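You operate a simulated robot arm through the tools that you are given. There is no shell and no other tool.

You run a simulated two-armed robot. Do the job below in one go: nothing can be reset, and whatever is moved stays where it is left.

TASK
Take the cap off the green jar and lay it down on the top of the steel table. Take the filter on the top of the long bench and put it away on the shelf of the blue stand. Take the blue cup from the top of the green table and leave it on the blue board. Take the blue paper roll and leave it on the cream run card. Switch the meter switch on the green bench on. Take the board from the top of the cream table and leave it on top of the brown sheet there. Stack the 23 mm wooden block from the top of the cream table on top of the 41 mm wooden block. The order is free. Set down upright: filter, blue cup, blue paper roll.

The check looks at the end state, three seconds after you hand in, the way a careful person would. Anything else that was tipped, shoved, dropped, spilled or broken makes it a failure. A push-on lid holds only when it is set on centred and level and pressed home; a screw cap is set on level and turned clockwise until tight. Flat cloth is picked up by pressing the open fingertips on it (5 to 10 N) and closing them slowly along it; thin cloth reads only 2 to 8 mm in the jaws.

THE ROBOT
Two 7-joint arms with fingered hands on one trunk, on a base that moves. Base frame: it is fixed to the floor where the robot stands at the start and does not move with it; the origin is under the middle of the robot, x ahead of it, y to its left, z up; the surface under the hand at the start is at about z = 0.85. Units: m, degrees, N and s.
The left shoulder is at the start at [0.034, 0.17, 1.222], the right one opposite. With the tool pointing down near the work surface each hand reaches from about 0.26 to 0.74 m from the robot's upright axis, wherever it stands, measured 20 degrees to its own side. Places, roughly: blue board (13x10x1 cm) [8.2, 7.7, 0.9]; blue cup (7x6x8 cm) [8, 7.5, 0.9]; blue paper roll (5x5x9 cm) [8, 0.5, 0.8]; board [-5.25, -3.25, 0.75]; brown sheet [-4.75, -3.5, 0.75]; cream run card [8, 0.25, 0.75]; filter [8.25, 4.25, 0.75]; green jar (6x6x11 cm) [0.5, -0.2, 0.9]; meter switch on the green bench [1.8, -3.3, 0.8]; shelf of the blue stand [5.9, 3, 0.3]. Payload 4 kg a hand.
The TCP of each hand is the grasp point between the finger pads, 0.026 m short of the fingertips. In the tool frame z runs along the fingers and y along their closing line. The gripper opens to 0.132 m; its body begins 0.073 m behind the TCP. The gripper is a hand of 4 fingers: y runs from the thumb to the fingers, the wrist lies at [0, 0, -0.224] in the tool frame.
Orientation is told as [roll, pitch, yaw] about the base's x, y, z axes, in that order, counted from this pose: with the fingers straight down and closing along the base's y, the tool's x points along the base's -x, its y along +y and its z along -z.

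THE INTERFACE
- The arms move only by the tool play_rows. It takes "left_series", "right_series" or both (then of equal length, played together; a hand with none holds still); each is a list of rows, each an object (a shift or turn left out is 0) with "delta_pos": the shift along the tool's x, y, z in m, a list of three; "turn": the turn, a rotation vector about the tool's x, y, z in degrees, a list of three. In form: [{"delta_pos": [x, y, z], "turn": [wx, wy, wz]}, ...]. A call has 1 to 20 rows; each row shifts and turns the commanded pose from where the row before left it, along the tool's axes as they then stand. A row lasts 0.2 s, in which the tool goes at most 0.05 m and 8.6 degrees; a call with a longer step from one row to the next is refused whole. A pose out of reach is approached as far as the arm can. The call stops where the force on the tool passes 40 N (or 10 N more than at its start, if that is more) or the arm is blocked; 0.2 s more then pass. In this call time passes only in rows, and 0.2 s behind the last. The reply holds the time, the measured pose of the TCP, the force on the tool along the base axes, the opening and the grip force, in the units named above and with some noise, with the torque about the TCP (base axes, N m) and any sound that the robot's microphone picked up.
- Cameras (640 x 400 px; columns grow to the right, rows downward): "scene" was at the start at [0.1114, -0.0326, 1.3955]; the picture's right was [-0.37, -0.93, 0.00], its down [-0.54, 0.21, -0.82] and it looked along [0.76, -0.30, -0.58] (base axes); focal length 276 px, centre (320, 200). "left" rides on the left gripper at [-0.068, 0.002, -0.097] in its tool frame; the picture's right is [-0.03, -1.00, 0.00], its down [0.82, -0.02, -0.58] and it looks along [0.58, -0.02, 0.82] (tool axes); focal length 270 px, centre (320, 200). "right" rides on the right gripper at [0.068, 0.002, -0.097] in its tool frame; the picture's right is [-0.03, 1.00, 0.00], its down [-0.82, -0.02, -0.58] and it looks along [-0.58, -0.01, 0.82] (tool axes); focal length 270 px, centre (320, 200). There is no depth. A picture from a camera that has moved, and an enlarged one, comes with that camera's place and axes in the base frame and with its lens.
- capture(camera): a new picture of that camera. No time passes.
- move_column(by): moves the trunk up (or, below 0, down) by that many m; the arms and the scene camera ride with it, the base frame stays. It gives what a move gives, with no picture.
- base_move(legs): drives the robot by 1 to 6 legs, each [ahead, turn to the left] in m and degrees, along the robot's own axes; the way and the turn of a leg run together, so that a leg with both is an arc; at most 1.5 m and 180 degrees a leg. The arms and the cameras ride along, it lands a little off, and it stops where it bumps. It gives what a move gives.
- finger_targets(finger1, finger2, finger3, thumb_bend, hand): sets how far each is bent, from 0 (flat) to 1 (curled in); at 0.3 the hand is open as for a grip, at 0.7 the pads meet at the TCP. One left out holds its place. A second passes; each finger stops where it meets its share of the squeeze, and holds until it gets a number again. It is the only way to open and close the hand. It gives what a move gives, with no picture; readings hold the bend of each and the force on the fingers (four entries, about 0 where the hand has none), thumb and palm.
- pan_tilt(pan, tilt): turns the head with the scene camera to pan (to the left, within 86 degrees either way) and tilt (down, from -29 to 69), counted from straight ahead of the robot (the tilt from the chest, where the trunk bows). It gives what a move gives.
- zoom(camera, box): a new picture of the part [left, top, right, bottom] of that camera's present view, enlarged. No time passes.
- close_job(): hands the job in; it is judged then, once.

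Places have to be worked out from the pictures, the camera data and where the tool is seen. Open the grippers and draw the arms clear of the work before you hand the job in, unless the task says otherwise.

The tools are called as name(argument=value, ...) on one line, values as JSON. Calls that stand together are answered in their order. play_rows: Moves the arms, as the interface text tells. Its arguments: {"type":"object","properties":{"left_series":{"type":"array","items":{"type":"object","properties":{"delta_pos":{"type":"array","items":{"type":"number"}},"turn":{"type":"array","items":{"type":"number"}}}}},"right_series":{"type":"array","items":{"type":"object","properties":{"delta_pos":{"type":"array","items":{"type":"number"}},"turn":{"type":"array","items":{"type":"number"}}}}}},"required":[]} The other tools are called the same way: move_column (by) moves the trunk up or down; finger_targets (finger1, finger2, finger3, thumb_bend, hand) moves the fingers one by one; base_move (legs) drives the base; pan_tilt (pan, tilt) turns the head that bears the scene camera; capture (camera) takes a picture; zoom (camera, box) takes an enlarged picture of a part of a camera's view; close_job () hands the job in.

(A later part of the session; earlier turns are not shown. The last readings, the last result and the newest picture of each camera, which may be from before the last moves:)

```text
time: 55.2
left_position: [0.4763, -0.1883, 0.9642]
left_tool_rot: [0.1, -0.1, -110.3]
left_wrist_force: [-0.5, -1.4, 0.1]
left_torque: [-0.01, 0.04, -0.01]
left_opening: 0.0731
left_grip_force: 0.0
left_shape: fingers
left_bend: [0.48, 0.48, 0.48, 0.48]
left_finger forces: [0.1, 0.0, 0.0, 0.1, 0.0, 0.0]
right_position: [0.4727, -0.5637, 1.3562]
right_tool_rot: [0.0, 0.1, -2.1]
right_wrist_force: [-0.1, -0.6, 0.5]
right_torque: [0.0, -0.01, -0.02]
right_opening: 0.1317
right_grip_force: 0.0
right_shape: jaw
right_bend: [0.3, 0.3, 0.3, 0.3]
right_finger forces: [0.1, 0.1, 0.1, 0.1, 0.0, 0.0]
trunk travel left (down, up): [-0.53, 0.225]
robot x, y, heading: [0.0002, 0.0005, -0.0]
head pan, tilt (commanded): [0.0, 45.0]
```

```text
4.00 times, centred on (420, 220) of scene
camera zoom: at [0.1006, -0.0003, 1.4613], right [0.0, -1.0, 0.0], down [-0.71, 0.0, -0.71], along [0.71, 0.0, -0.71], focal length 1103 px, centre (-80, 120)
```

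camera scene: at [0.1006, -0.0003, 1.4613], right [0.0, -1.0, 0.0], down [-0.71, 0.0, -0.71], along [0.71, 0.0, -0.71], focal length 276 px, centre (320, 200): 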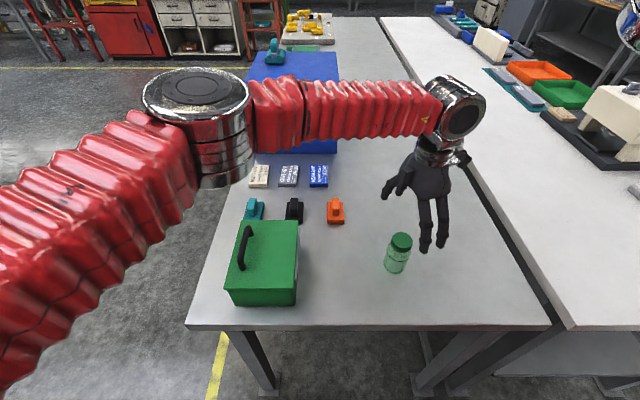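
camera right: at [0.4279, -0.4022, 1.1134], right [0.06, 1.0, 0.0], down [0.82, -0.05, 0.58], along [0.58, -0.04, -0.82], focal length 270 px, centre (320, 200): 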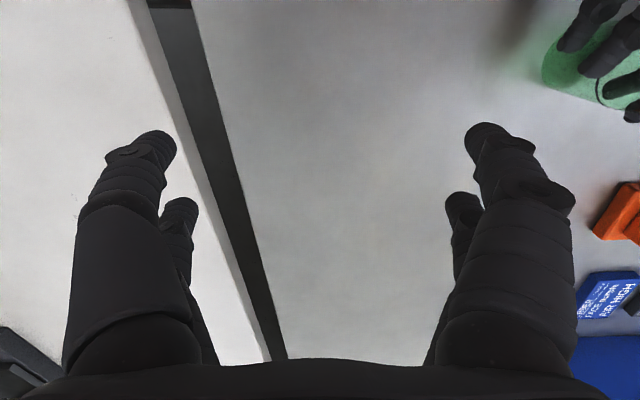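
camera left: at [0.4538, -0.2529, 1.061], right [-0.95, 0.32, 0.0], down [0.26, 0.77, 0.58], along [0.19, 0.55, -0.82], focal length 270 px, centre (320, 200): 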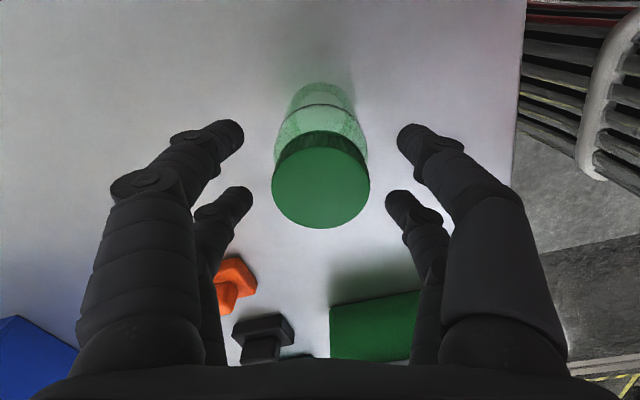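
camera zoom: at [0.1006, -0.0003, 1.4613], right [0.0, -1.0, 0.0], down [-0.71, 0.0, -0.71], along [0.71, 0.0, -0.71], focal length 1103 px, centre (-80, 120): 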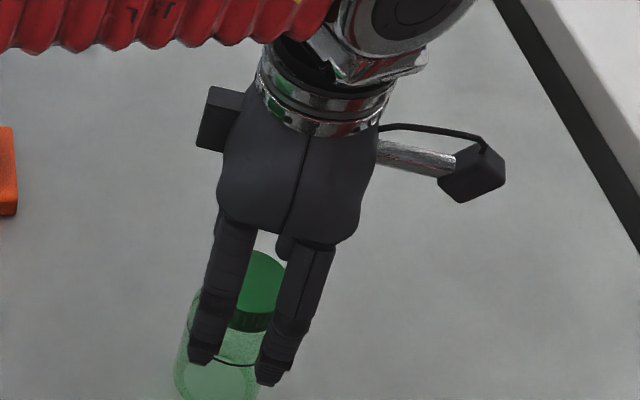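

The cap is well centred across the fingers but a few millimetres toward the camera side; I shift 4 mm that way and then close onto the cap.

play_rows(left_series=[{"delta_pos": [-0.004, 0.0, 0.0]}])

finger_targets(hand="left", finger1=0.6, finger2=0.6, finger3=0.6, thumb_bend=0.6)

capture(camera="left")

zoom(camera="scene", box=[340, 170, 500, 270])

```text
time: 55.6
left_position: [0.4756, -0.1918, 0.9649]
left_tool_rot: [0.2, 0.0, -110.1]
left_wrist_force: [0.8, 0.4, 0.0]
left_torque: [-0.02, -0.03, -0.02]
left_opening: 0.073
left_grip_force: 0.1
left_shape: fingers
left_bend: [0.48, 0.48, 0.48, 0.48]
left_finger forces: [0.1, 0.0, 0.0, 0.0, 0.0, 0.0]
right_position: [0.4727, -0.5645, 1.3581]
right_tool_rot: [0.0, 0.1, -2.0]
right_wrist_force: [0.3, -0.1, -0.6]
right_torque: [0.01, -0.03, 0.0]
right_opening: 0.1317
right_grip_force: 0.0
right_shape: jaw
right_bend: [0.3, 0.3, 0.3, 0.3]
right_finger forces: [0.1, 0.0, 0.0, 0.0, 0.1, 0.1]
trunk travel left (down, up): [-0.53, 0.225]
robot x, y, heading: [-0.0026, 0.0, -0.4]
head pan, tilt (commanded): [0.0, 45.0]
```

```text
time: 56.6
left_position: [0.475, -0.1924, 0.9644]
left_tool_rot: [-0.1, -0.1, -110.1]
left_wrist_force: [-0.2, 0.7, 0.8]
left_torque: [-0.02, -0.01, 0.01]
left_opening: 0.0331
left_grip_force: 0.5
left_shape: fingers
left_bend: [0.6, 0.59, 0.58, 0.6]
left_finger forces: [0.1, 0.9, 0.9, 0.0, 0.0, 0.0]
right_position: [0.4722, -0.5627, 1.3574]
right_tool_rot: [0.0, 0.0, -2.0]
right_wrist_force: [0.2, -0.1, 0.2]
right_torque: [-0.02, 0.02, 0.0]
right_opening: 0.1317
right_grip_force: 0.1
right_shape: jaw
right_bend: [0.3, 0.3, 0.3, 0.3]
right_finger forces: [0.0, 0.1, 0.0, 0.0, 0.1, 0.0]
trunk travel left (down, up): [-0.53, 0.225]
robot x, y, heading: [0.0008, -0.002, 0.1]
head pan, tilt (commanded): [0.0, 45.0]
```

```text
taken
camera left: at [0.4523, -0.2569, 1.0609], right [-0.95, 0.32, 0.0], down [0.26, 0.77, 0.58], along [0.19, 0.55, -0.82], focal length 270 px, centre (320, 200)
```

left: 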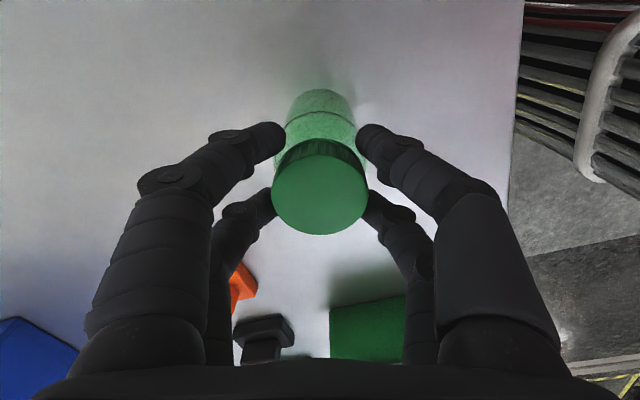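

```text
4.00 times, centred on (420, 220) of scene
camera zoom: at [0.1006, -0.0002, 1.4613], right [0.0, -1.0, 0.0], down [-0.71, 0.0, -0.71], along [0.71, 0.0, -0.71], focal length 1103 px, centre (-80, 120)
```

zoom: 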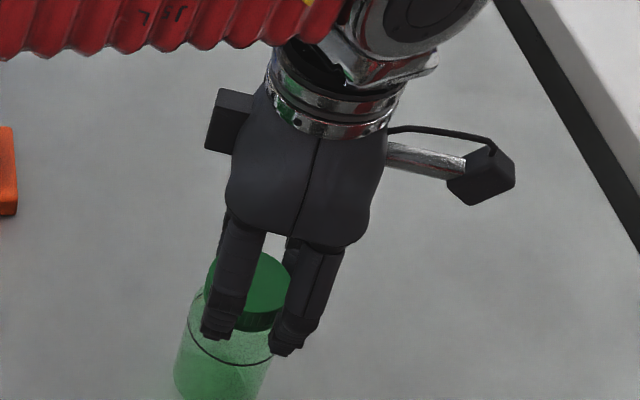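

Fingers are just touching the cap symmetrically. I squeeze harder to get a firm grip.

finger_targets(hand="left", finger1=0.7, finger2=0.7, finger3=0.7, thumb_bend=0.7)

capture(camera="left")

zoom(camera="scene", box=[340, 170, 500, 270])

```text
time: 57.6
left_position: [0.4753, -0.1923, 0.9657]
left_tool_rot: [0.1, -0.2, -110.0]
left_wrist_force: [0.1, 0.0, -0.7]
left_torque: [-0.04, 0.02, 0.06]
left_opening: 0.0165
left_grip_force: 10.4
left_shape: fingers
left_bend: [0.65, 0.6, 0.61, 0.67]
left_finger forces: [4.1, 6.7, 5.9, 0.0, 4.2, 0.0]
right_position: [0.4726, -0.5639, 1.3569]
right_tool_rot: [0.1, 0.1, -2.0]
right_wrist_force: [-1.2, 0.4, -0.1]
right_torque: [-0.02, -0.01, -0.02]
right_opening: 0.1319
right_grip_force: 0.1
right_shape: jaw
right_bend: [0.3, 0.3, 0.3, 0.3]
right_finger forces: [0.0, 0.0, 0.1, 0.0, 0.0, 0.0]
trunk travel left (down, up): [-0.53, 0.225]
robot x, y, heading: [-0.0031, -0.0008, -0.1]
head pan, tilt (commanded): [0.0, 45.0]
```

```text
taken
camera left: at [0.4524, -0.257, 1.0609], right [-0.95, 0.32, 0.0], down [0.26, 0.77, 0.58], along [0.19, 0.55, -0.82], focal length 270 px, centre (320, 200)
```

left: 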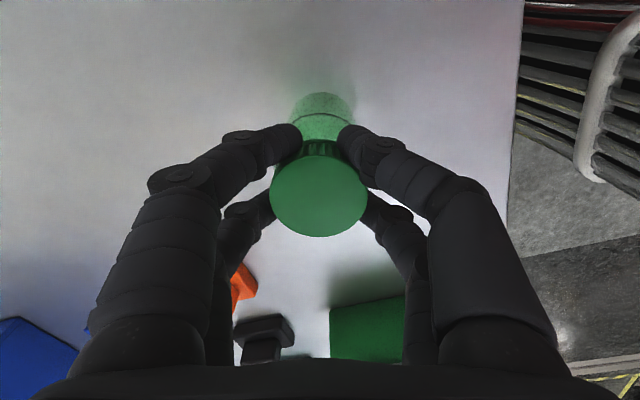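

```text
4.00 times, centred on (420, 220) of scene
camera zoom: at [0.1007, -0.0003, 1.4613], right [0.0, -1.0, 0.0], down [-0.71, 0.0, -0.71], along [0.71, 0.0, -0.71], focal length 1103 px, centre (-80, 120)
```

zoom: 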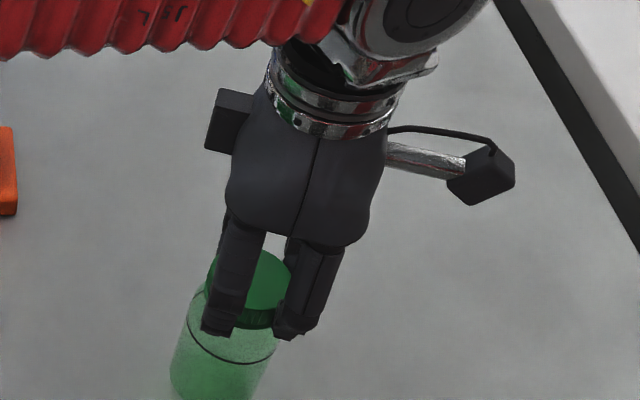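

I squeeze a bit more and then begin the counter-clockwise turn (yaw up) with a trial of 24°, watching the torque.

finger_targets(hand="left", finger1=0.8, finger2=0.8, finger3=0.8, thumb_bend=0.8)

play_rows(left_series=[{"turn": [0, 0, -8]}, {"turn": [0, 0, -8]}, {"turn": [0, 0, -8]}])

zoom(camera="scene", box=[340, 170, 500, 270])

capture(camera="left")

```text
time: 58.6
left_position: [0.4743, -0.1927, 0.9643]
left_tool_rot: [0.1, -0.1, -110.1]
left_wrist_force: [-0.5, -0.2, -0.8]
left_torque: [-0.01, -0.04, 0.01]
left_opening: 0.0091
left_grip_force: 19.5
left_shape: fingers
left_bend: [0.66, 0.56, 0.67, 0.74]
left_finger forces: [8.6, 12.7, 7.0, 0.0, 10.0, 0.0]
right_position: [0.4734, -0.5627, 1.3559]
right_tool_rot: [0.0, 0.1, -1.9]
right_wrist_force: [0.5, -0.6, -0.2]
right_torque: [0.02, 0.01, -0.01]
right_opening: 0.132
right_grip_force: 0.0
right_shape: jaw
right_bend: [0.3, 0.3, 0.3, 0.3]
right_finger forces: [0.0, 0.1, 0.0, 0.1, 0.1, 0.0]
trunk travel left (down, up): [-0.53, 0.225]
robot x, y, heading: [0.0004, -0.0044, 0.1]
head pan, tilt (commanded): [0.0, 45.0]
```

```text
time: 59.4
left_position: [0.4751, -0.1917, 0.964]
left_tool_rot: [0.0, -0.2, -85.9]
left_wrist_force: [0.3, -0.5, -1.5]
left_torque: [0.0, -0.01, -0.04]
left_opening: 0.0092
left_grip_force: 19.6
left_shape: fingers
left_bend: [0.66, 0.56, 0.67, 0.74]
left_finger forces: [8.6, 12.7, 7.1, 0.1, 10.3, 0.0]
right_position: [0.4723, -0.563, 1.3572]
right_tool_rot: [0.1, 0.1, -2.0]
right_wrist_force: [0.4, -0.7, 0.3]
right_torque: [-0.05, -0.04, 0.0]
right_opening: 0.1318
right_grip_force: 0.0
right_shape: jaw
right_bend: [0.3, 0.3, 0.3, 0.3]
right_finger forces: [0.1, 0.0, 0.1, 0.0, 0.0, 0.0]
trunk travel left (down, up): [-0.53, 0.225]
robot x, y, heading: [0.0001, -0.002, -0.0]
head pan, tilt (commanded): [0.0, 45.0]
```

```text
4.00 times, centred on (420, 220) of scene
camera zoom: at [0.1007, -0.0003, 1.4613], right [0.0, -1.0, 0.0], down [-0.71, 0.0, -0.71], along [0.71, 0.0, -0.71], focal length 1103 px, centre (-80, 120)
```

zoom: 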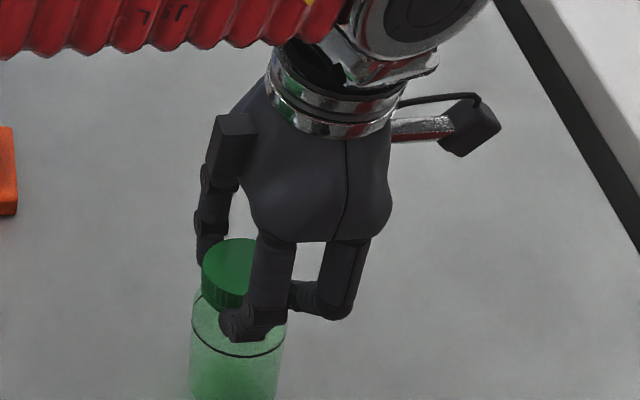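

```text
taken
camera left: at [0.4806, -0.2603, 1.0612], right [-1.0, -0.1, 0.0], down [-0.08, 0.81, 0.58], along [-0.05, 0.57, -0.82], focal length 270 px, centre (320, 200)
```

left: 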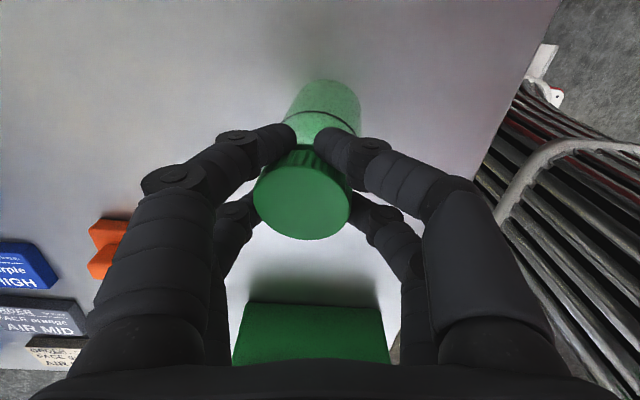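

There's almost no resistance, so the jar may be turning along. I rebalance the grip, then press down gently to load the jar base and watch force.

finger_targets(hand="left", finger1=0.75, finger2=0.75, finger3=0.75, thumb_bend=0.68)

play_rows(left_series=[{"delta_pos": [0, 0, 0.003]}, {"delta_pos": [0, 0, 0.003]}])

capture(camera="left")

zoom(camera="scene", box=[340, 170, 500, 270])

```text
time: 60.4
left_position: [0.4748, -0.192, 0.965]
left_tool_rot: [0.0, -0.1, -86.1]
left_wrist_force: [-0.1, 0.3, -0.5]
left_torque: [-0.01, -0.01, -0.03]
left_opening: 0.0105
left_grip_force: 15.3
left_shape: fingers
left_bend: [0.7, 0.61, 0.64, 0.67]
left_finger forces: [10.1, 6.6, 10.9, 0.0, 2.1, 0.0]
right_position: [0.4724, -0.5626, 1.3555]
right_tool_rot: [0.0, 0.2, -1.9]
right_wrist_force: [-0.1, 0.0, -0.1]
right_torque: [-0.03, 0.01, 0.01]
right_opening: 0.132
right_grip_force: 0.0
right_shape: jaw
right_bend: [0.3, 0.3, 0.3, 0.3]
right_finger forces: [0.0, 0.1, 0.0, 0.1, 0.0, 0.0]
trunk travel left (down, up): [-0.53, 0.225]
robot x, y, heading: [0.0015, -0.0005, 0.1]
head pan, tilt (commanded): [0.0, 45.0]
```

```text
time: 61.0
left_position: [0.475, -0.1928, 0.96]
left_tool_rot: [0.2, -0.2, -86.1]
left_wrist_force: [-0.5, -1.7, 11.6]
left_torque: [-0.03, 0.02, 0.01]
left_opening: 0.0106
left_grip_force: 16.8
left_shape: fingers
left_bend: [0.71, 0.63, 0.65, 0.67]
left_finger forces: [13.4, 5.7, 12.2, 0.1, 3.3, 0.1]
right_position: [0.472, -0.5639, 1.3571]
right_tool_rot: [0.0, 0.0, -2.0]
right_wrist_force: [-1.3, 0.0, -0.1]
right_torque: [0.01, -0.01, -0.02]
right_opening: 0.132
right_grip_force: 0.0
right_shape: jaw
right_bend: [0.3, 0.3, 0.3, 0.3]
right_finger forces: [0.1, 0.1, 0.1, 0.1, 0.1, 0.1]
trunk travel left (down, up): [-0.53, 0.225]
robot x, y, heading: [0.001, -0.0012, 0.1]
head pan, tilt (commanded): [0.0, 45.0]
```

```text
taken
camera left: at [0.4795, -0.2612, 1.0572], right [-1.0, -0.09, 0.0], down [-0.08, 0.81, 0.57], along [-0.05, 0.57, -0.82], focal length 270 px, centre (320, 200)
```

left: 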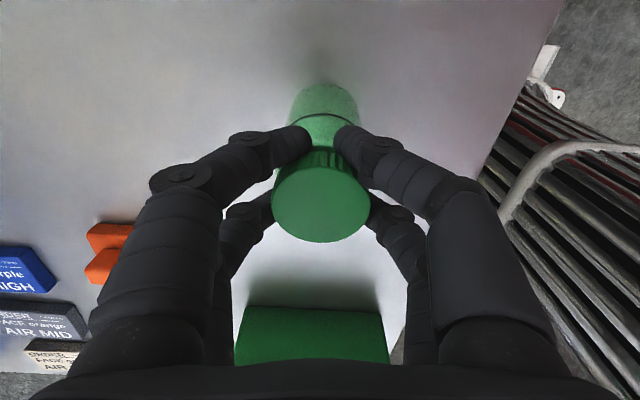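

```text
4.00 times, centred on (420, 220) of scene
camera zoom: at [0.0991, -0.0002, 1.4616], right [0.0, -1.0, 0.0], down [-0.71, 0.0, -0.71], along [0.71, 0.0, -0.71], focal length 1103 px, centre (-80, 120)
```

zoom: 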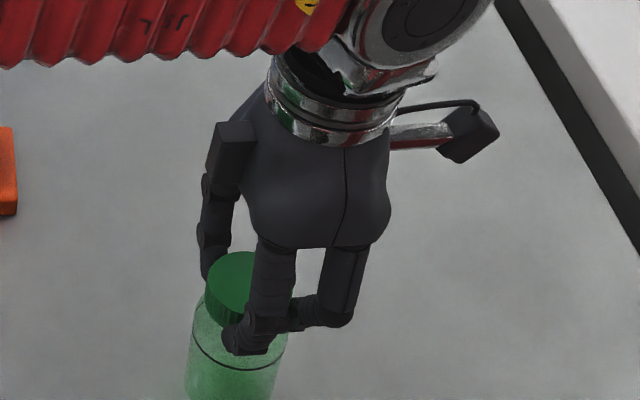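

Now 11.6 N presses the jar onto the table with the cap centred in the grip. I turn counter-clockwise 40° and watch the torque.

play_rows(left_series=[{"turn": [0, 0, -8]}, {"turn": [0, 0, -8]}, {"turn": [0, 0, -8]}, {"turn": [0, 0, -8]}, {"turn": [0, 0, -8]}])

capture(camera="left")

zoom(camera="scene", box=[340, 170, 500, 270])

```text
time: 62.2
left_position: [0.4753, -0.1916, 0.9592]
left_tool_rot: [0.0, -0.2, -45.9]
left_wrist_force: [0.8, 2.2, 8.1]
left_torque: [0.29, 0.08, -0.06]
left_opening: 0.0104
left_grip_force: 16.0
left_shape: fingers
left_bend: [0.71, 0.64, 0.65, 0.67]
left_finger forces: [9.3, 9.0, 11.8, 0.0, 2.3, 0.0]
right_position: [0.4726, -0.5636, 1.3574]
right_tool_rot: [0.0, 0.1, -1.9]
right_wrist_force: [0.5, 0.0, 0.2]
right_torque: [-0.01, 0.03, -0.03]
right_opening: 0.1319
right_grip_force: 0.0
right_shape: jaw
right_bend: [0.3, 0.3, 0.3, 0.3]
right_finger forces: [0.1, 0.0, 0.1, 0.0, 0.1, 0.1]
trunk travel left (down, up): [-0.53, 0.225]
robot x, y, heading: [0.0001, -0.0042, 0.3]
head pan, tilt (commanded): [0.0, 45.0]
```

```text
taken
camera left: at [0.5224, -0.2397, 1.0558], right [-0.7, -0.71, 0.0], down [-0.58, 0.57, 0.58], along [-0.41, 0.4, -0.82], focal length 270 px, centre (320, 200)
```

left: 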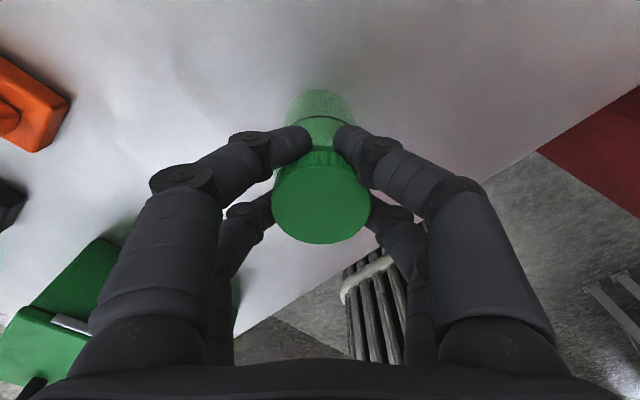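

```text
4.00 times, centred on (420, 220) of scene
camera zoom: at [0.1001, 0.0001, 1.4613], right [0.0, -1.0, 0.0], down [-0.71, 0.0, -0.71], along [0.71, 0.0, -0.71], focal length 1103 px, centre (-80, 120)
```

zoom: 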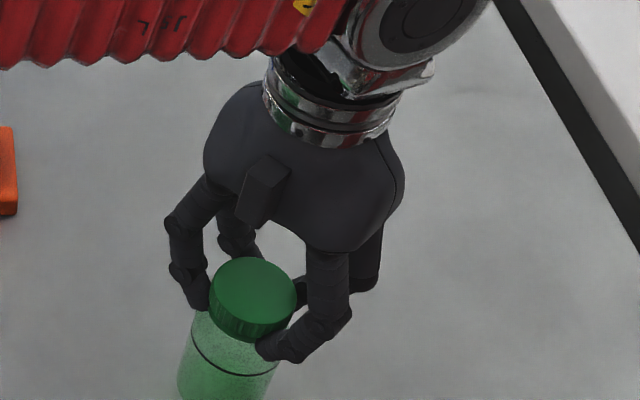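

Torque is only ~0.06 N·m; I can't yet tell whether cap or jar turns. I continue the stroke.

play_rows(left_series=[{"turn": [0, 0, -8]}, {"turn": [0, 0, -8]}, {"turn": [0, 0, -8]}, {"turn": [0, 0, -8]}, {"turn": [0, 0, -8]}, {"turn": [0, 0, -8]}, {"turn": [0, 0, -8]}, {"turn": [0, 0, -8]}, {"turn": [0, 0, -8]}])

capture(camera="left")

zoom(camera="scene", box=[340, 170, 500, 270])

```text
time: 64.2
left_position: [0.4744, -0.1909, 0.9601]
left_tool_rot: [0.0, 0.0, 26.0]
left_wrist_force: [-2.2, 0.9, 5.5]
left_torque: [-0.01, 0.3, -0.11]
left_opening: 0.0101
left_grip_force: 15.6
left_shape: fingers
left_bend: [0.71, 0.64, 0.65, 0.67]
left_finger forces: [8.9, 8.1, 11.6, 0.0, 2.3, 0.1]
right_position: [0.4719, -0.5623, 1.3571]
right_tool_rot: [0.0, -0.1, -2.1]
right_wrist_force: [0.8, 0.1, 0.4]
right_torque: [0.02, 0.01, 0.02]
right_opening: 0.1317
right_grip_force: 0.0
right_shape: jaw
right_bend: [0.3, 0.3, 0.3, 0.3]
right_finger forces: [0.0, 0.0, 0.0, 0.0, 0.0, 0.0]
trunk travel left (down, up): [-0.53, 0.225]
robot x, y, heading: [0.0029, -0.001, 0.2]
head pan, tilt (commanded): [0.0, 45.0]
```

```text
taken
camera left: at [0.5344, -0.1602, 1.0558], right [0.46, -0.89, 0.0], down [-0.72, -0.38, 0.58], along [-0.51, -0.27, -0.82], focal length 270 px, centre (320, 200)
```

left: 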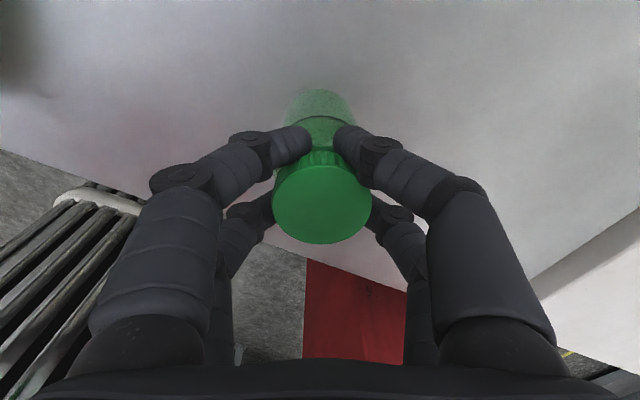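

```text
4.00 times, centred on (420, 220) of scene
camera zoom: at [0.0999, 0.0, 1.4614], right [0.0, -1.0, 0.0], down [-0.71, 0.0, -0.71], along [0.71, 0.0, -0.71], focal length 1103 px, centre (-80, 120)
```

zoom: 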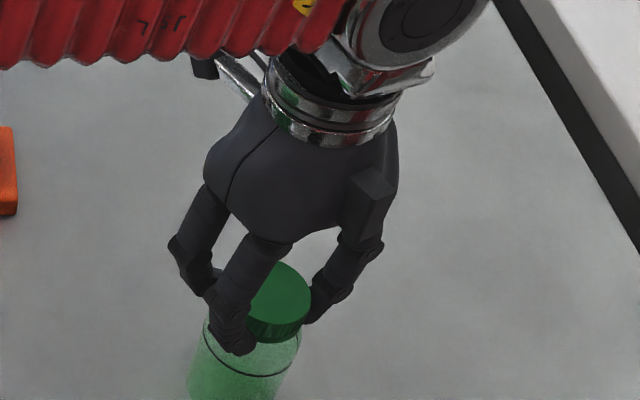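

Cap stays well seated in the grip. I continue the stroke by another 56° and then do a small lift test to see whether the jar still hangs on the cap.

play_rows(left_series=[{"turn": [0, 0, -8]}, {"turn": [0, 0, -8]}, {"turn": [0, 0, -8]}, {"turn": [0, 0, -8]}, {"turn": [0, 0, -8]}, {"turn": [0, 0, -8]}, {"turn": [0, 0, -8]}])

play_rows(left_series=[{"delta_pos": [0, 0, -0.006]}, {"delta_pos": [0, 0, -0.006]}])

capture(camera="left")

zoom(camera="scene", box=[340, 190, 500, 290])

```text
time: 65.8
left_position: [0.4749, -0.1915, 0.9592]
left_tool_rot: [-0.1, 0.1, 82.0]
left_wrist_force: [-2.4, -0.2, 5.2]
left_torque: [-0.17, 0.13, -0.06]
left_opening: 0.0101
left_grip_force: 15.6
left_shape: fingers
left_bend: [0.71, 0.64, 0.65, 0.67]
left_finger forces: [9.2, 8.0, 11.5, 0.0, 2.1, 0.0]
right_position: [0.4724, -0.5639, 1.3569]
right_tool_rot: [-0.1, 0.1, -2.0]
right_wrist_force: [-0.1, 0.8, 0.1]
right_torque: [-0.01, 0.03, 0.01]
right_opening: 0.132
right_grip_force: 0.0
right_shape: jaw
right_bend: [0.3, 0.3, 0.3, 0.3]
right_finger forces: [0.1, 0.0, 0.1, 0.0, 0.0, 0.0]
trunk travel left (down, up): [-0.53, 0.225]
robot x, y, heading: [-0.0005, -0.0015, 0.1]
head pan, tilt (commanded): [0.0, 45.0]
```

```text
time: 66.4
left_position: [0.4743, -0.192, 0.9723]
left_tool_rot: [-0.1, 0.2, 82.0]
left_wrist_force: [1.2, -0.4, -1.2]
left_torque: [-0.02, -0.03, 0.0]
left_opening: 0.0096
left_grip_force: 13.5
left_shape: fingers
left_bend: [0.71, 0.63, 0.65, 0.67]
left_finger forces: [9.1, 5.9, 10.7, 0.0, 1.7, 0.1]
right_position: [0.4727, -0.5634, 1.3575]
right_tool_rot: [0.1, 0.1, -1.9]
right_wrist_force: [0.4, -0.1, 0.1]
right_torque: [0.0, 0.02, 0.05]
right_opening: 0.1318
right_grip_force: 0.1
right_shape: jaw
right_bend: [0.3, 0.3, 0.3, 0.3]
right_finger forces: [0.0, 0.0, 0.1, 0.1, 0.0, 0.0]
trunk travel left (down, up): [-0.53, 0.225]
robot x, y, heading: [0.0032, -0.0007, 0.1]
head pan, tilt (commanded): [0.0, 45.0]
```

```text
taken
camera left: at [0.4814, -0.1237, 1.0672], right [0.99, -0.11, 0.0], down [-0.09, -0.81, 0.58], along [-0.07, -0.58, -0.82], focal length 270 px, centre (320, 200)
```

left: 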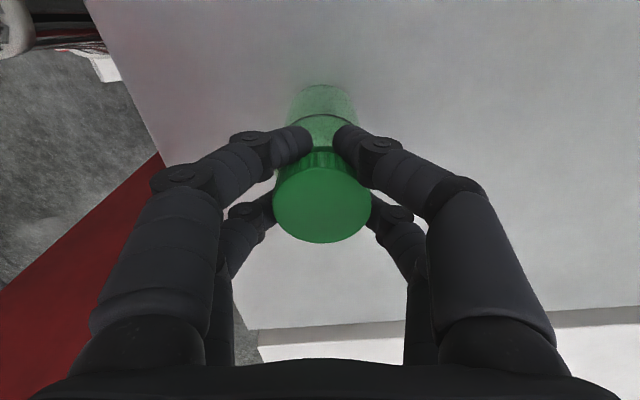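

```text
4.00 times, centred on (420, 240) of scene
camera zoom: at [0.1004, -0.0003, 1.4613], right [0.0, -1.0, 0.0], down [-0.71, 0.0, -0.71], along [0.71, 0.0, -0.71], focal length 1103 px, centre (-80, 40)
```

zoom: 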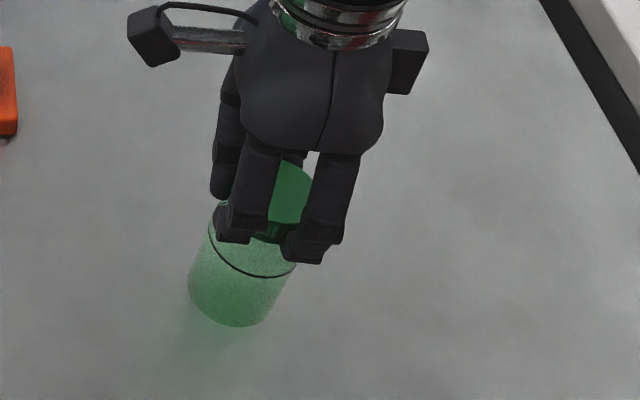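

The jar (about 1.2 N) lifts with the cap, so it turned as a whole — I do need the second hand. I set the jar back down where it was, release it and then re-arrange the right arm's elbow.

play_rows(left_series=[{"delta_pos": [0, 0, 0.004]}, {"delta_pos": [0, 0, 0.004]}, {"delta_pos": [0, 0, 0.003]}])

finger_targets(hand="left", finger1=0.58, finger2=0.58, finger3=0.58, thumb_bend=0.58)

finger_targets(hand="left", finger1=0.3, finger2=0.3, finger3=0.3, thumb_bend=0.3)

capture(camera="left")

zoom(camera="scene", box=[340, 190, 500, 290])

```text
time: 67.2
left_position: [0.4762, -0.1919, 0.9607]
left_tool_rot: [-0.1, 0.1, 81.9]
left_wrist_force: [0.3, -0.1, 1.5]
left_torque: [-0.02, 0.02, 0.0]
left_opening: 0.0097
left_grip_force: 14.4
left_shape: fingers
left_bend: [0.71, 0.63, 0.65, 0.67]
left_finger forces: [9.8, 6.0, 11.0, 0.1, 1.9, 0.0]
right_position: [0.4732, -0.5629, 1.358]
right_tool_rot: [0.0, 0.1, -2.1]
right_wrist_force: [-0.3, -0.1, -0.7]
right_torque: [-0.01, 0.0, -0.01]
right_opening: 0.132
right_grip_force: 0.2
right_shape: jaw
right_bend: [0.3, 0.3, 0.3, 0.3]
right_finger forces: [0.0, 0.0, 0.0, 0.0, 0.0, 0.1]
trunk travel left (down, up): [-0.53, 0.225]
robot x, y, heading: [0.0002, -0.0001, -0.1]
head pan, tilt (commanded): [0.0, 45.0]
```

```text
time: 68.2
left_position: [0.4757, -0.1923, 0.9598]
left_tool_rot: [0.0, 0.1, 82.0]
left_wrist_force: [0.1, 0.2, 0.9]
left_torque: [0.0, -0.03, -0.02]
left_opening: 0.0417
left_grip_force: 0.0
left_shape: fingers
left_bend: [0.57, 0.57, 0.57, 0.57]
left_finger forces: [0.1, 0.0, 0.0, 0.0, 0.0, 0.1]
right_position: [0.4726, -0.5632, 1.3574]
right_tool_rot: [0.0, 0.1, -2.0]
right_wrist_force: [-1.2, 1.5, -0.1]
right_torque: [0.0, 0.04, 0.0]
right_opening: 0.1317
right_grip_force: 0.3
right_shape: jaw
right_bend: [0.3, 0.3, 0.3, 0.3]
right_finger forces: [0.1, 0.0, 0.0, 0.0, 0.0, 0.0]
trunk travel left (down, up): [-0.53, 0.225]
robot x, y, heading: [0.0001, 0.0006, 0.0]
head pan, tilt (commanded): [0.0, 45.0]
```

```text
time: 69.2
left_position: [0.4746, -0.192, 0.9594]
left_tool_rot: [0.0, 0.0, 81.8]
left_wrist_force: [0.3, -0.2, 0.9]
left_torque: [0.03, 0.03, -0.01]
left_opening: 0.1324
left_grip_force: 0.2
left_shape: fingers
left_bend: [0.3, 0.3, 0.3, 0.3]
left_finger forces: [0.1, 0.0, 0.0, 0.0, 0.0, 0.0]
right_position: [0.4728, -0.5646, 1.3578]
right_tool_rot: [-0.1, 0.0, -2.0]
right_wrist_force: [-0.3, -0.8, 0.5]
right_torque: [0.01, 0.0, -0.02]
right_opening: 0.1321
right_grip_force: 0.0
right_shape: jaw
right_bend: [0.3, 0.3, 0.3, 0.3]
right_finger forces: [0.1, 0.1, 0.0, 0.1, 0.0, 0.0]
trunk travel left (down, up): [-0.53, 0.225]
robot x, y, heading: [-0.0035, -0.0015, -0.0]
head pan, tilt (commanded): [0.0, 45.0]
```

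```text
taken
camera left: at [0.482, -0.124, 1.0564], right [0.99, -0.12, 0.0], down [-0.09, -0.81, 0.58], along [-0.07, -0.57, -0.82], focal length 270 px, centre (320, 200)
```

left: 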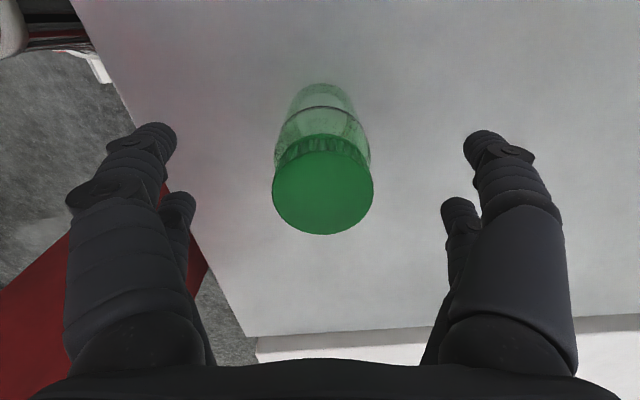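

```text
4.00 times, centred on (420, 240) of scene
camera zoom: at [0.1006, -0.0003, 1.4613], right [0.0, -1.0, 0.0], down [-0.71, 0.0, -0.71], along [0.71, 0.0, -0.71], focal length 1103 px, centre (-80, 40)
```

zoom: 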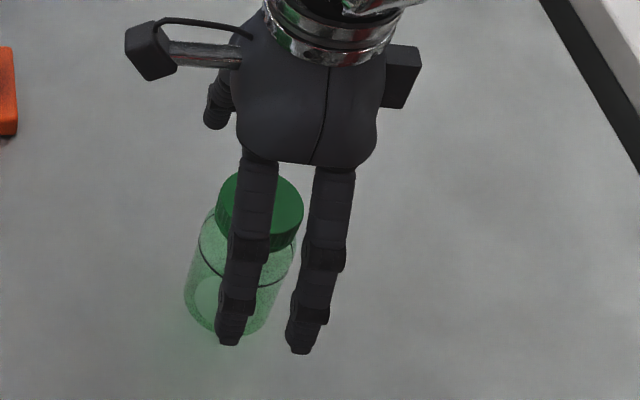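

The jar stands upright at about (0.475, -0.191). I raise the trunk by 12 cm, move the left hand up and aside, and bring the right hand low so it can swing inward beneath its elbow.

move_column(by=0.12)

play_rows(left_series=[{"delta_pos": [0, 0, -0.04], "turn": [0, 0, 8]}, {"delta_pos": [0, 0, -0.04], "turn": [0, 0, 8]}, {"delta_pos": [0, 0, -0.04], "turn": [0, 0, 8]}, {"delta_pos": [0, 0, 0], "turn": [0, 0, 8]}, {"turn": [0, 0, 8]}, {"turn": [0, 0, 8]}, {"turn": [0, 0, 8]}, {"turn": [0, 0, 8]}, {"turn": [0, 0, 8]}, {"turn": [0, 0, 8]}, {"delta_pos": [0, 0.045, 0]}, {"delta_pos": [0, 0.045, 0]}, {"delta_pos": [0, 0.045, 0]}, {"delta_pos": [0, 0.045, 0]}, {"delta_pos": [0, 0.045, 0]}, {"delta_pos": [0, 0.045, 0]}, {"delta_pos": [0, 0.045, 0]}], right_series=[{"delta_pos": [0, 0, 0.04]}, {"delta_pos": [0, 0, 0.04]}, {"delta_pos": [0, 0, 0.04]}, {"delta_pos": [0, 0, 0.04]}, {"delta_pos": [0, 0, 0.04]}, {"delta_pos": [0, 0, 0.04]}, {"delta_pos": [0, 0, 0.04]}, {"delta_pos": [0, 0, 0.04]}, {"delta_pos": [0, 0, 0.04]}, {"delta_pos": [0, 0, 0.04]}, {"delta_pos": [0, 0, 0.03]}, {"delta_pos": [0, 0, 0]}, {"delta_pos": [0, 0, 0]}, {"delta_pos": [0, 0, 0]}, {"delta_pos": [0, 0, 0]}, {"delta_pos": [0, 0, 0]}, {"delta_pos": [0, 0, 0]}])

capture(camera="scene")

```text
time: 70.7
left_position: [0.4746, -0.1918, 1.0796]
left_tool_rot: [0.0, 0.1, 81.9]
left_wrist_force: [0.1, -0.4, -0.2]
left_torque: [0.01, 0.0, 0.01]
left_opening: 0.1325
left_grip_force: 0.0
left_shape: fingers
left_bend: [0.3, 0.3, 0.3, 0.3]
left_finger forces: [0.0, 0.0, 0.0, 0.1, 0.0, 0.0]
right_position: [0.474, -0.5641, 1.4771]
right_tool_rot: [0.0, 0.1, -2.0]
right_wrist_force: [0.1, 0.2, 0.2]
right_torque: [0.03, -0.01, -0.01]
right_opening: 0.132
right_grip_force: 0.1
right_shape: jaw
right_bend: [0.3, 0.3, 0.3, 0.3]
right_finger forces: [0.1, 0.1, 0.1, 0.0, 0.0, 0.0]
trunk travel left (down, up): [-0.65, 0.105]
robot x, y, heading: [0.0032, 0.0015, 0.1]
head pan, tilt (commanded): [0.0, 45.0]
```

```text
time: 74.3
left_position: [0.4637, 0.1237, 1.1995]
left_tool_rot: [-0.1, -0.1, 1.9]
left_wrist_force: [-0.4, 1.1, 0.2]
left_torque: [-0.01, -0.03, 0.0]
left_opening: 0.1327
left_grip_force: 0.0
left_shape: fingers
left_bend: [0.3, 0.3, 0.3, 0.3]
left_finger forces: [0.0, 0.1, 0.0, 0.1, 0.0, 0.0]
right_position: [0.4719, -0.5627, 1.0476]
right_tool_rot: [-0.1, 0.0, -2.0]
right_wrist_force: [0.3, -0.5, -0.6]
right_torque: [0.02, -0.04, 0.02]
right_opening: 0.1319
right_grip_force: 0.0
right_shape: jaw
right_bend: [0.3, 0.3, 0.3, 0.3]
right_finger forces: [0.0, 0.0, 0.0, 0.0, 0.0, 0.0]
trunk travel left (down, up): [-0.65, 0.105]
robot x, y, heading: [-0.0006, -0.0013, -0.1]
head pan, tilt (commanded): [0.0, 45.0]
```

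```text
taken
camera scene: at [0.0939, 0.0016, 1.5816], right [0.0, -1.0, 0.0], down [-0.71, 0.0, -0.71], along [0.71, 0.0, -0.71], focal length 276 px, centre (320, 200)
```

scene: 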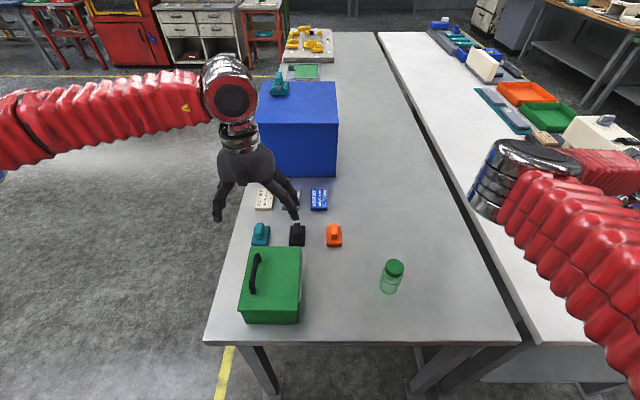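

Both arms moved freely. Now I sweep the right hand inward (+y) at z≈1.05, over the jar with 7 cm clearance.

play_rows(right_series=[{"delta_pos": [0, 0.0466, 0]}, {"delta_pos": [0, 0.0466, 0]}, {"delta_pos": [0, 0.0466, 0]}, {"delta_pos": [0, 0.0466, 0]}, {"delta_pos": [0, 0.0466, 0]}, {"delta_pos": [0, 0.0466, 0]}, {"delta_pos": [0, 0.0466, 0]}, {"delta_pos": [0, 0.0466, 0]}])

capture(camera="scene")

capture(camera="right")

```text
time: 76.1
left_position: [0.4649, 0.1227, 1.1983]
left_tool_rot: [-0.1, 0.0, 1.9]
left_wrist_force: [0.3, 0.3, 0.7]
left_torque: [-0.01, 0.01, 0.01]
left_opening: 0.1326
left_grip_force: 0.0
left_shape: fingers
left_bend: [0.3, 0.3, 0.3, 0.3]
left_finger forces: [0.1, 0.0, 0.1, 0.0, 0.0, 0.1]
right_position: [0.5296, -0.2633, 1.0348]
right_tool_rot: [0.2, 0.1, -2.2]
right_wrist_force: [0.3, 0.4, 0.4]
right_torque: [0.0, 0.02, 0.03]
right_opening: 0.1322
right_grip_force: 0.1
right_shape: jaw
right_bend: [0.3, 0.3, 0.3, 0.3]
right_finger forces: [0.1, 0.0, 0.0, 0.1, 0.0, 0.0]
right hand out of reach, approached as far as the arm can: row 6, 7, 8
trunk travel left (down, up): [-0.65, 0.105]
robot x, y, heading: [0.0025, -0.0029, -0.0]
head pan, tilt (commanded): [0.0, 45.0]
```

```text
taken
camera scene: at [0.0954, 0.0005, 1.5815], right [0.0, -1.0, 0.0], down [-0.71, 0.0, -0.71], along [0.71, 0.0, -0.71], focal length 276 px, centre (320, 200)
```

scene: 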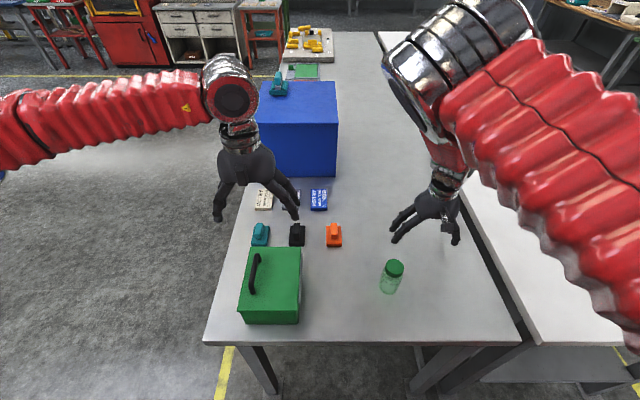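

```text
taken
camera right: at [0.4599, -0.2589, 1.1316], right [0.06, 1.0, 0.0], down [0.82, -0.05, 0.58], along [0.58, -0.03, -0.82], focal length 270 px, centre (320, 200)
```

right: 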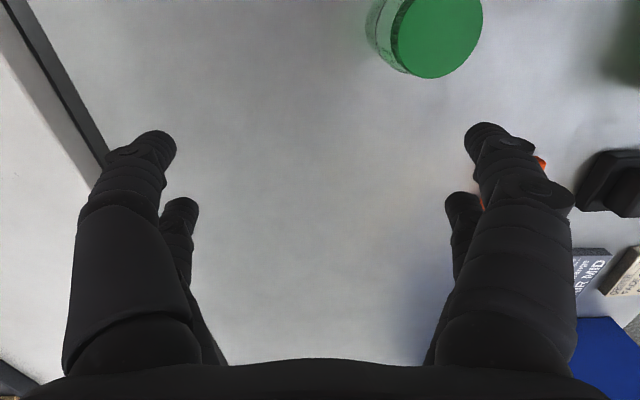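

The right hand is now at (0.53, -0.26) with its elbow overhead. I try going around farther forward, then inward.

play_rows(right_series=[{"delta_pos": [-0.04, 0.0, 0]}, {"delta_pos": [-0.04, 0.02, 0]}, {"delta_pos": [-0.02, 0.04, 0]}, {"delta_pos": [0, 0.045, 0]}, {"delta_pos": [0, 0.045, 0]}, {"delta_pos": [0, 0.045, 0]}, {"delta_pos": [0, 0.045, 0]}])

capture(camera="scene")

```text
time: 77.7
left_position: [0.4654, 0.1215, 1.1986]
left_tool_rot: [-0.1, 0.0, 1.9]
left_wrist_force: [0.1, 0.9, -0.5]
left_torque: [-0.01, 0.01, -0.02]
left_opening: 0.1326
left_grip_force: 0.0
left_shape: fingers
left_bend: [0.3, 0.3, 0.3, 0.3]
left_finger forces: [0.0, 0.0, 0.0, 0.0, 0.0, 0.0]
right_position: [0.648, -0.0314, 1.0267]
right_tool_rot: [-0.1, 0.1, -1.9]
right_wrist_force: [-0.2, 0.0, 0.5]
right_torque: [-0.01, 0.03, 0.02]
right_opening: 0.1317
right_grip_force: 0.1
right_shape: jaw
right_bend: [0.3, 0.3, 0.3, 0.3]
right_finger forces: [0.1, 0.1, 0.1, 0.1, 0.1, 0.0]
right hand out of reach, approached as far as the arm can: row 5, 6
trunk travel left (down, up): [-0.65, 0.105]
robot x, y, heading: [0.0014, 0.0002, 0.1]
head pan, tilt (commanded): [0.0, 45.0]
```

```text
taken
camera scene: at [0.0948, -0.0002, 1.5816], right [0.0, -1.0, 0.0], down [-0.71, 0.0, -0.71], along [0.71, 0.0, -0.71], focal length 276 px, centre (320, 200)
```

scene: 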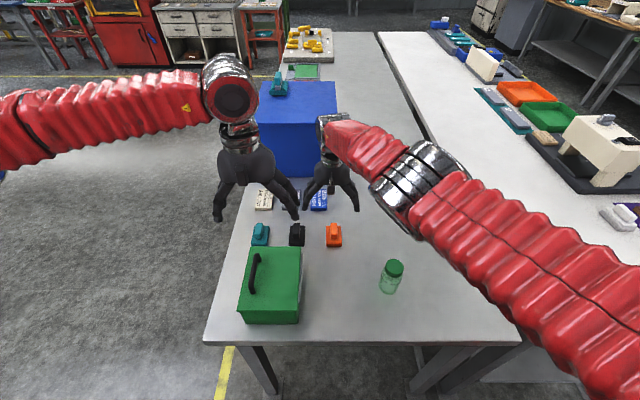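

The right arm flipped to an elbow-outside posture. Now I bring the right hand back over the jar at z≈1.05.

play_rows(right_series=[{"delta_pos": [0.0346, -0.032, -0.006]}, {"delta_pos": [0.0346, -0.032, -0.006]}, {"delta_pos": [0.0346, -0.032, -0.006]}, {"delta_pos": [0.0346, -0.032, -0.006]}, {"delta_pos": [0.0346, -0.032, -0.006]}])

capture(camera="scene")

```text
time: 78.9
left_position: [0.4639, 0.1221, 1.1987]
left_tool_rot: [-0.1, -0.1, 1.9]
left_wrist_force: [-0.9, 0.7, 0.5]
left_torque: [0.02, 0.0, 0.01]
left_opening: 0.1326
left_grip_force: 0.0
left_shape: fingers
left_bend: [0.3, 0.3, 0.3, 0.3]
left_finger forces: [0.0, 0.0, 0.0, 0.0, 0.0, 0.1]
right_position: [0.5831, -0.2162, 1.0274]
right_tool_rot: [0.1, 0.1, -2.0]
right_wrist_force: [-0.3, -0.3, -0.4]
right_torque: [0.02, 0.0, -0.02]
right_opening: 0.132
right_grip_force: 0.0
right_shape: jaw
right_bend: [0.3, 0.3, 0.3, 0.3]
right_finger forces: [0.0, 0.0, 0.0, 0.0, 0.0, 0.0]
right hand out of reach, approached as far as the arm can: row 1, 2, 3, 4, 5
trunk travel left (down, up): [-0.65, 0.105]
robot x, y, heading: [0.0018, -0.0023, -0.1]
head pan, tilt (commanded): [0.0, 45.0]
```

```text
taken
camera scene: at [0.0939, -0.0006, 1.5816], right [0.0, -1.0, 0.0], down [-0.71, 0.0, -0.71], along [0.71, 0.0, -0.71], focal length 276 px, centre (320, 200)
```

scene: 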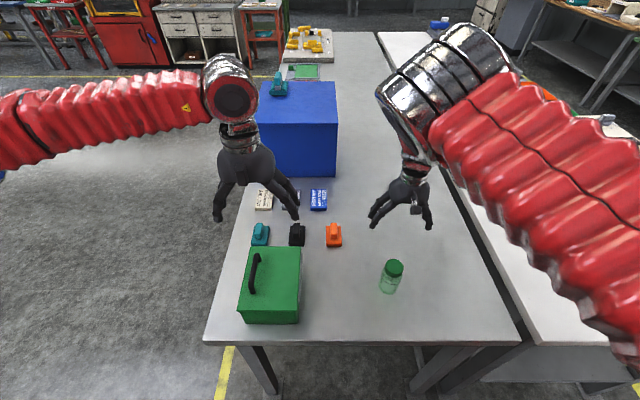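

That went back over the joint limit. I return to the forward-inner spot, rise to a height like the left arm's start posture, and retract there first.

play_rows(right_series=[{"delta_pos": [-0.035, 0.03, 0]}, {"delta_pos": [-0.03, 0.04, 0]}, {"delta_pos": [0, 0.045, 0]}, {"delta_pos": [0, 0.045, 0]}, {"delta_pos": [0, 0.03, 0]}])

play_rows(right_series=[{"delta_pos": [0, 0, -0.04]}, {"delta_pos": [0, 0, -0.04]}, {"delta_pos": [0, 0, -0.04]}, {"delta_pos": [0, 0, -0.04]}, {"delta_pos": [0, 0, -0.04]}, {"delta_pos": [0.03, 0, -0.03]}, {"delta_pos": [0.04, 0, -0.02]}, {"delta_pos": [0.04, 0, 0]}])

capture(camera="scene")

```text
time: 80.1
left_position: [0.4629, 0.1232, 1.1991]
left_tool_rot: [-0.1, -0.2, 1.8]
left_wrist_force: [0.2, 1.2, -0.2]
left_torque: [0.0, 0.03, -0.02]
left_opening: 0.1325
left_grip_force: 0.0
left_shape: fingers
left_bend: [0.3, 0.3, 0.3, 0.3]
left_finger forces: [0.0, 0.1, 0.1, 0.0, 0.0, 0.0]
right_position: [0.6456, -0.0306, 1.0277]
right_tool_rot: [-0.1, 0.1, -2.1]
right_wrist_force: [-0.2, 0.8, -0.3]
right_torque: [-0.02, -0.02, 0.01]
right_opening: 0.1322
right_grip_force: 0.1
right_shape: jaw
right_bend: [0.3, 0.3, 0.3, 0.3]
right_finger forces: [0.0, 0.1, 0.0, 0.0, 0.0, 0.1]
right hand out of reach, approached as far as the arm can: row 5
trunk travel left (down, up): [-0.65, 0.105]
robot x, y, heading: [-0.004, -0.0, -0.0]
head pan, tilt (commanded): [0.0, 45.0]
```

```text
time: 81.9
left_position: [0.4649, 0.1226, 1.1988]
left_tool_rot: [-0.1, 0.0, 1.8]
left_wrist_force: [0.0, -0.3, -0.1]
left_torque: [-0.01, 0.02, 0.02]
left_opening: 0.1325
left_grip_force: 0.1
left_shape: fingers
left_bend: [0.3, 0.3, 0.3, 0.3]
left_finger forces: [0.2, 0.0, 0.0, 0.0, 0.0, 0.0]
right_position: [0.6556, -0.0025, 1.2829]
right_tool_rot: [0.0, 0.2, -2.0]
right_wrist_force: [-1.2, -1.0, -0.9]
right_torque: [0.0, 0.0, -0.04]
right_opening: 0.1319
right_grip_force: 0.2
right_shape: jaw
right_bend: [0.3, 0.3, 0.3, 0.3]
right_finger forces: [0.0, 0.0, 0.0, 0.0, 0.1, 0.1]
right hand out of reach, approached as far as the arm can: row 1, 2, 3, 6, 7, 8
trunk travel left (down, up): [-0.65, 0.105]
robot x, y, heading: [0.0038, -0.0005, 0.1]
head pan, tilt (commanded): [0.0, 45.0]
```

```text
taken
camera scene: at [0.0952, -0.0004, 1.5815], right [0.0, -1.0, 0.0], down [-0.71, 0.0, -0.71], along [0.71, 0.0, -0.71], focal length 276 px, centre (320, 200)
```

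scene: 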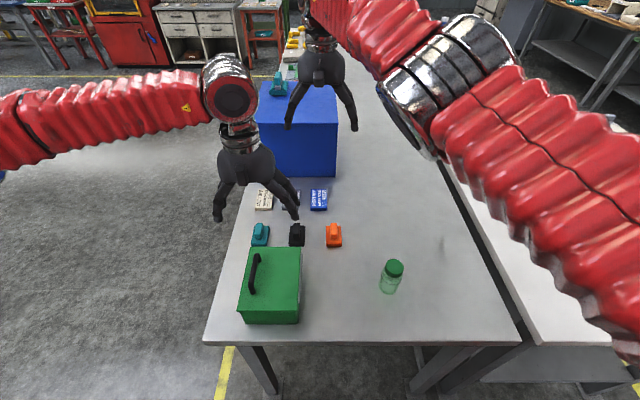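

The retraction is limited by some wrist joint. I try giving the right hand a different yaw (+50°) here and retract again.

play_rows(right_series=[{"turn": [0, 0, -8]}, {"turn": [0, 0, -8]}, {"turn": [0, 0, -8]}, {"turn": [0, 0, -8]}, {"turn": [0, 0, -8]}, {"turn": [0, 0, -8]}])

play_rows(right_series=[{"delta_pos": [0.027, 0.03, 0]}, {"delta_pos": [0.027, 0.03, 0]}, {"delta_pos": [0.027, 0.03, 0]}])

capture(camera="scene")

```text
time: 83.3
left_position: [0.4646, 0.1232, 1.1986]
left_tool_rot: [-0.1, -0.1, 1.8]
left_wrist_force: [0.3, -0.4, -0.1]
left_torque: [-0.03, 0.01, 0.03]
left_opening: 0.1327
left_grip_force: 0.0
left_shape: fingers
left_bend: [0.3, 0.3, 0.3, 0.3]
left_finger forces: [0.1, 0.1, 0.0, 0.0, 0.0, 0.0]
right_position: [0.6549, -0.0035, 1.2822]
right_tool_rot: [0.1, 0.1, 46.3]
right_wrist_force: [0.3, -0.6, -0.1]
right_torque: [0.04, 0.02, 0.01]
right_opening: 0.1321
right_grip_force: 0.0
right_shape: jaw
right_bend: [0.3, 0.3, 0.3, 0.3]
right_finger forces: [0.0, 0.0, 0.0, 0.0, 0.0, 0.1]
trunk travel left (down, up): [-0.65, 0.105]
robot x, y, heading: [0.0031, 0.0013, 0.1]
head pan, tilt (commanded): [0.0, 45.0]
```

```text
time: 84.1
left_position: [0.4649, 0.1222, 1.198]
left_tool_rot: [-0.1, 0.0, 1.8]
left_wrist_force: [0.0, -0.3, -0.1]
left_torque: [0.05, 0.03, 0.01]
left_opening: 0.133
left_grip_force: 0.0
left_shape: fingers
left_bend: [0.3, 0.3, 0.3, 0.3]
left_finger forces: [0.1, 0.0, 0.0, 0.0, 0.0, 0.0]
right_position: [0.6437, 0.019, 1.2945]
right_tool_rot: [0.2, 0.2, 46.0]
right_wrist_force: [0.8, -0.4, 1.2]
right_torque: [0.0, 0.03, 0.01]
right_opening: 0.1323
right_grip_force: 0.0
right_shape: jaw
right_bend: [0.3, 0.3, 0.3, 0.3]
right_finger forces: [0.1, 0.0, 0.1, 0.0, 0.1, 0.0]
right hand out of reach, approached as far as the arm can: row 1, 2, 3
trunk travel left (down, up): [-0.65, 0.105]
robot x, y, heading: [0.0006, 0.0007, 0.3]
head pan, tilt (commanded): [0.0, 45.0]
```

```text
taken
camera scene: at [0.0949, -0.0004, 1.5816], right [0.0, -1.0, 0.0], down [-0.71, 0.0, -0.71], along [0.71, 0.0, -0.71], focal length 276 px, centre (320, 200)
```

scene: 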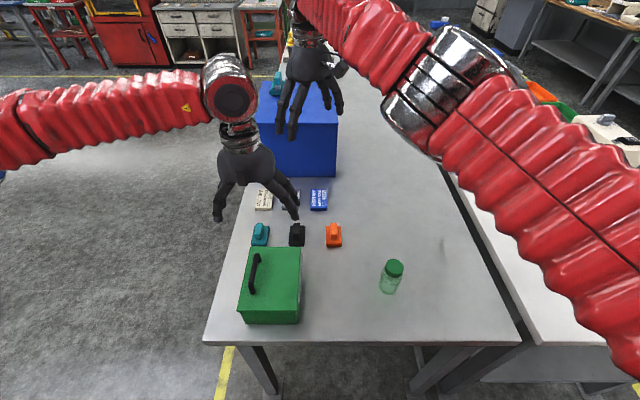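

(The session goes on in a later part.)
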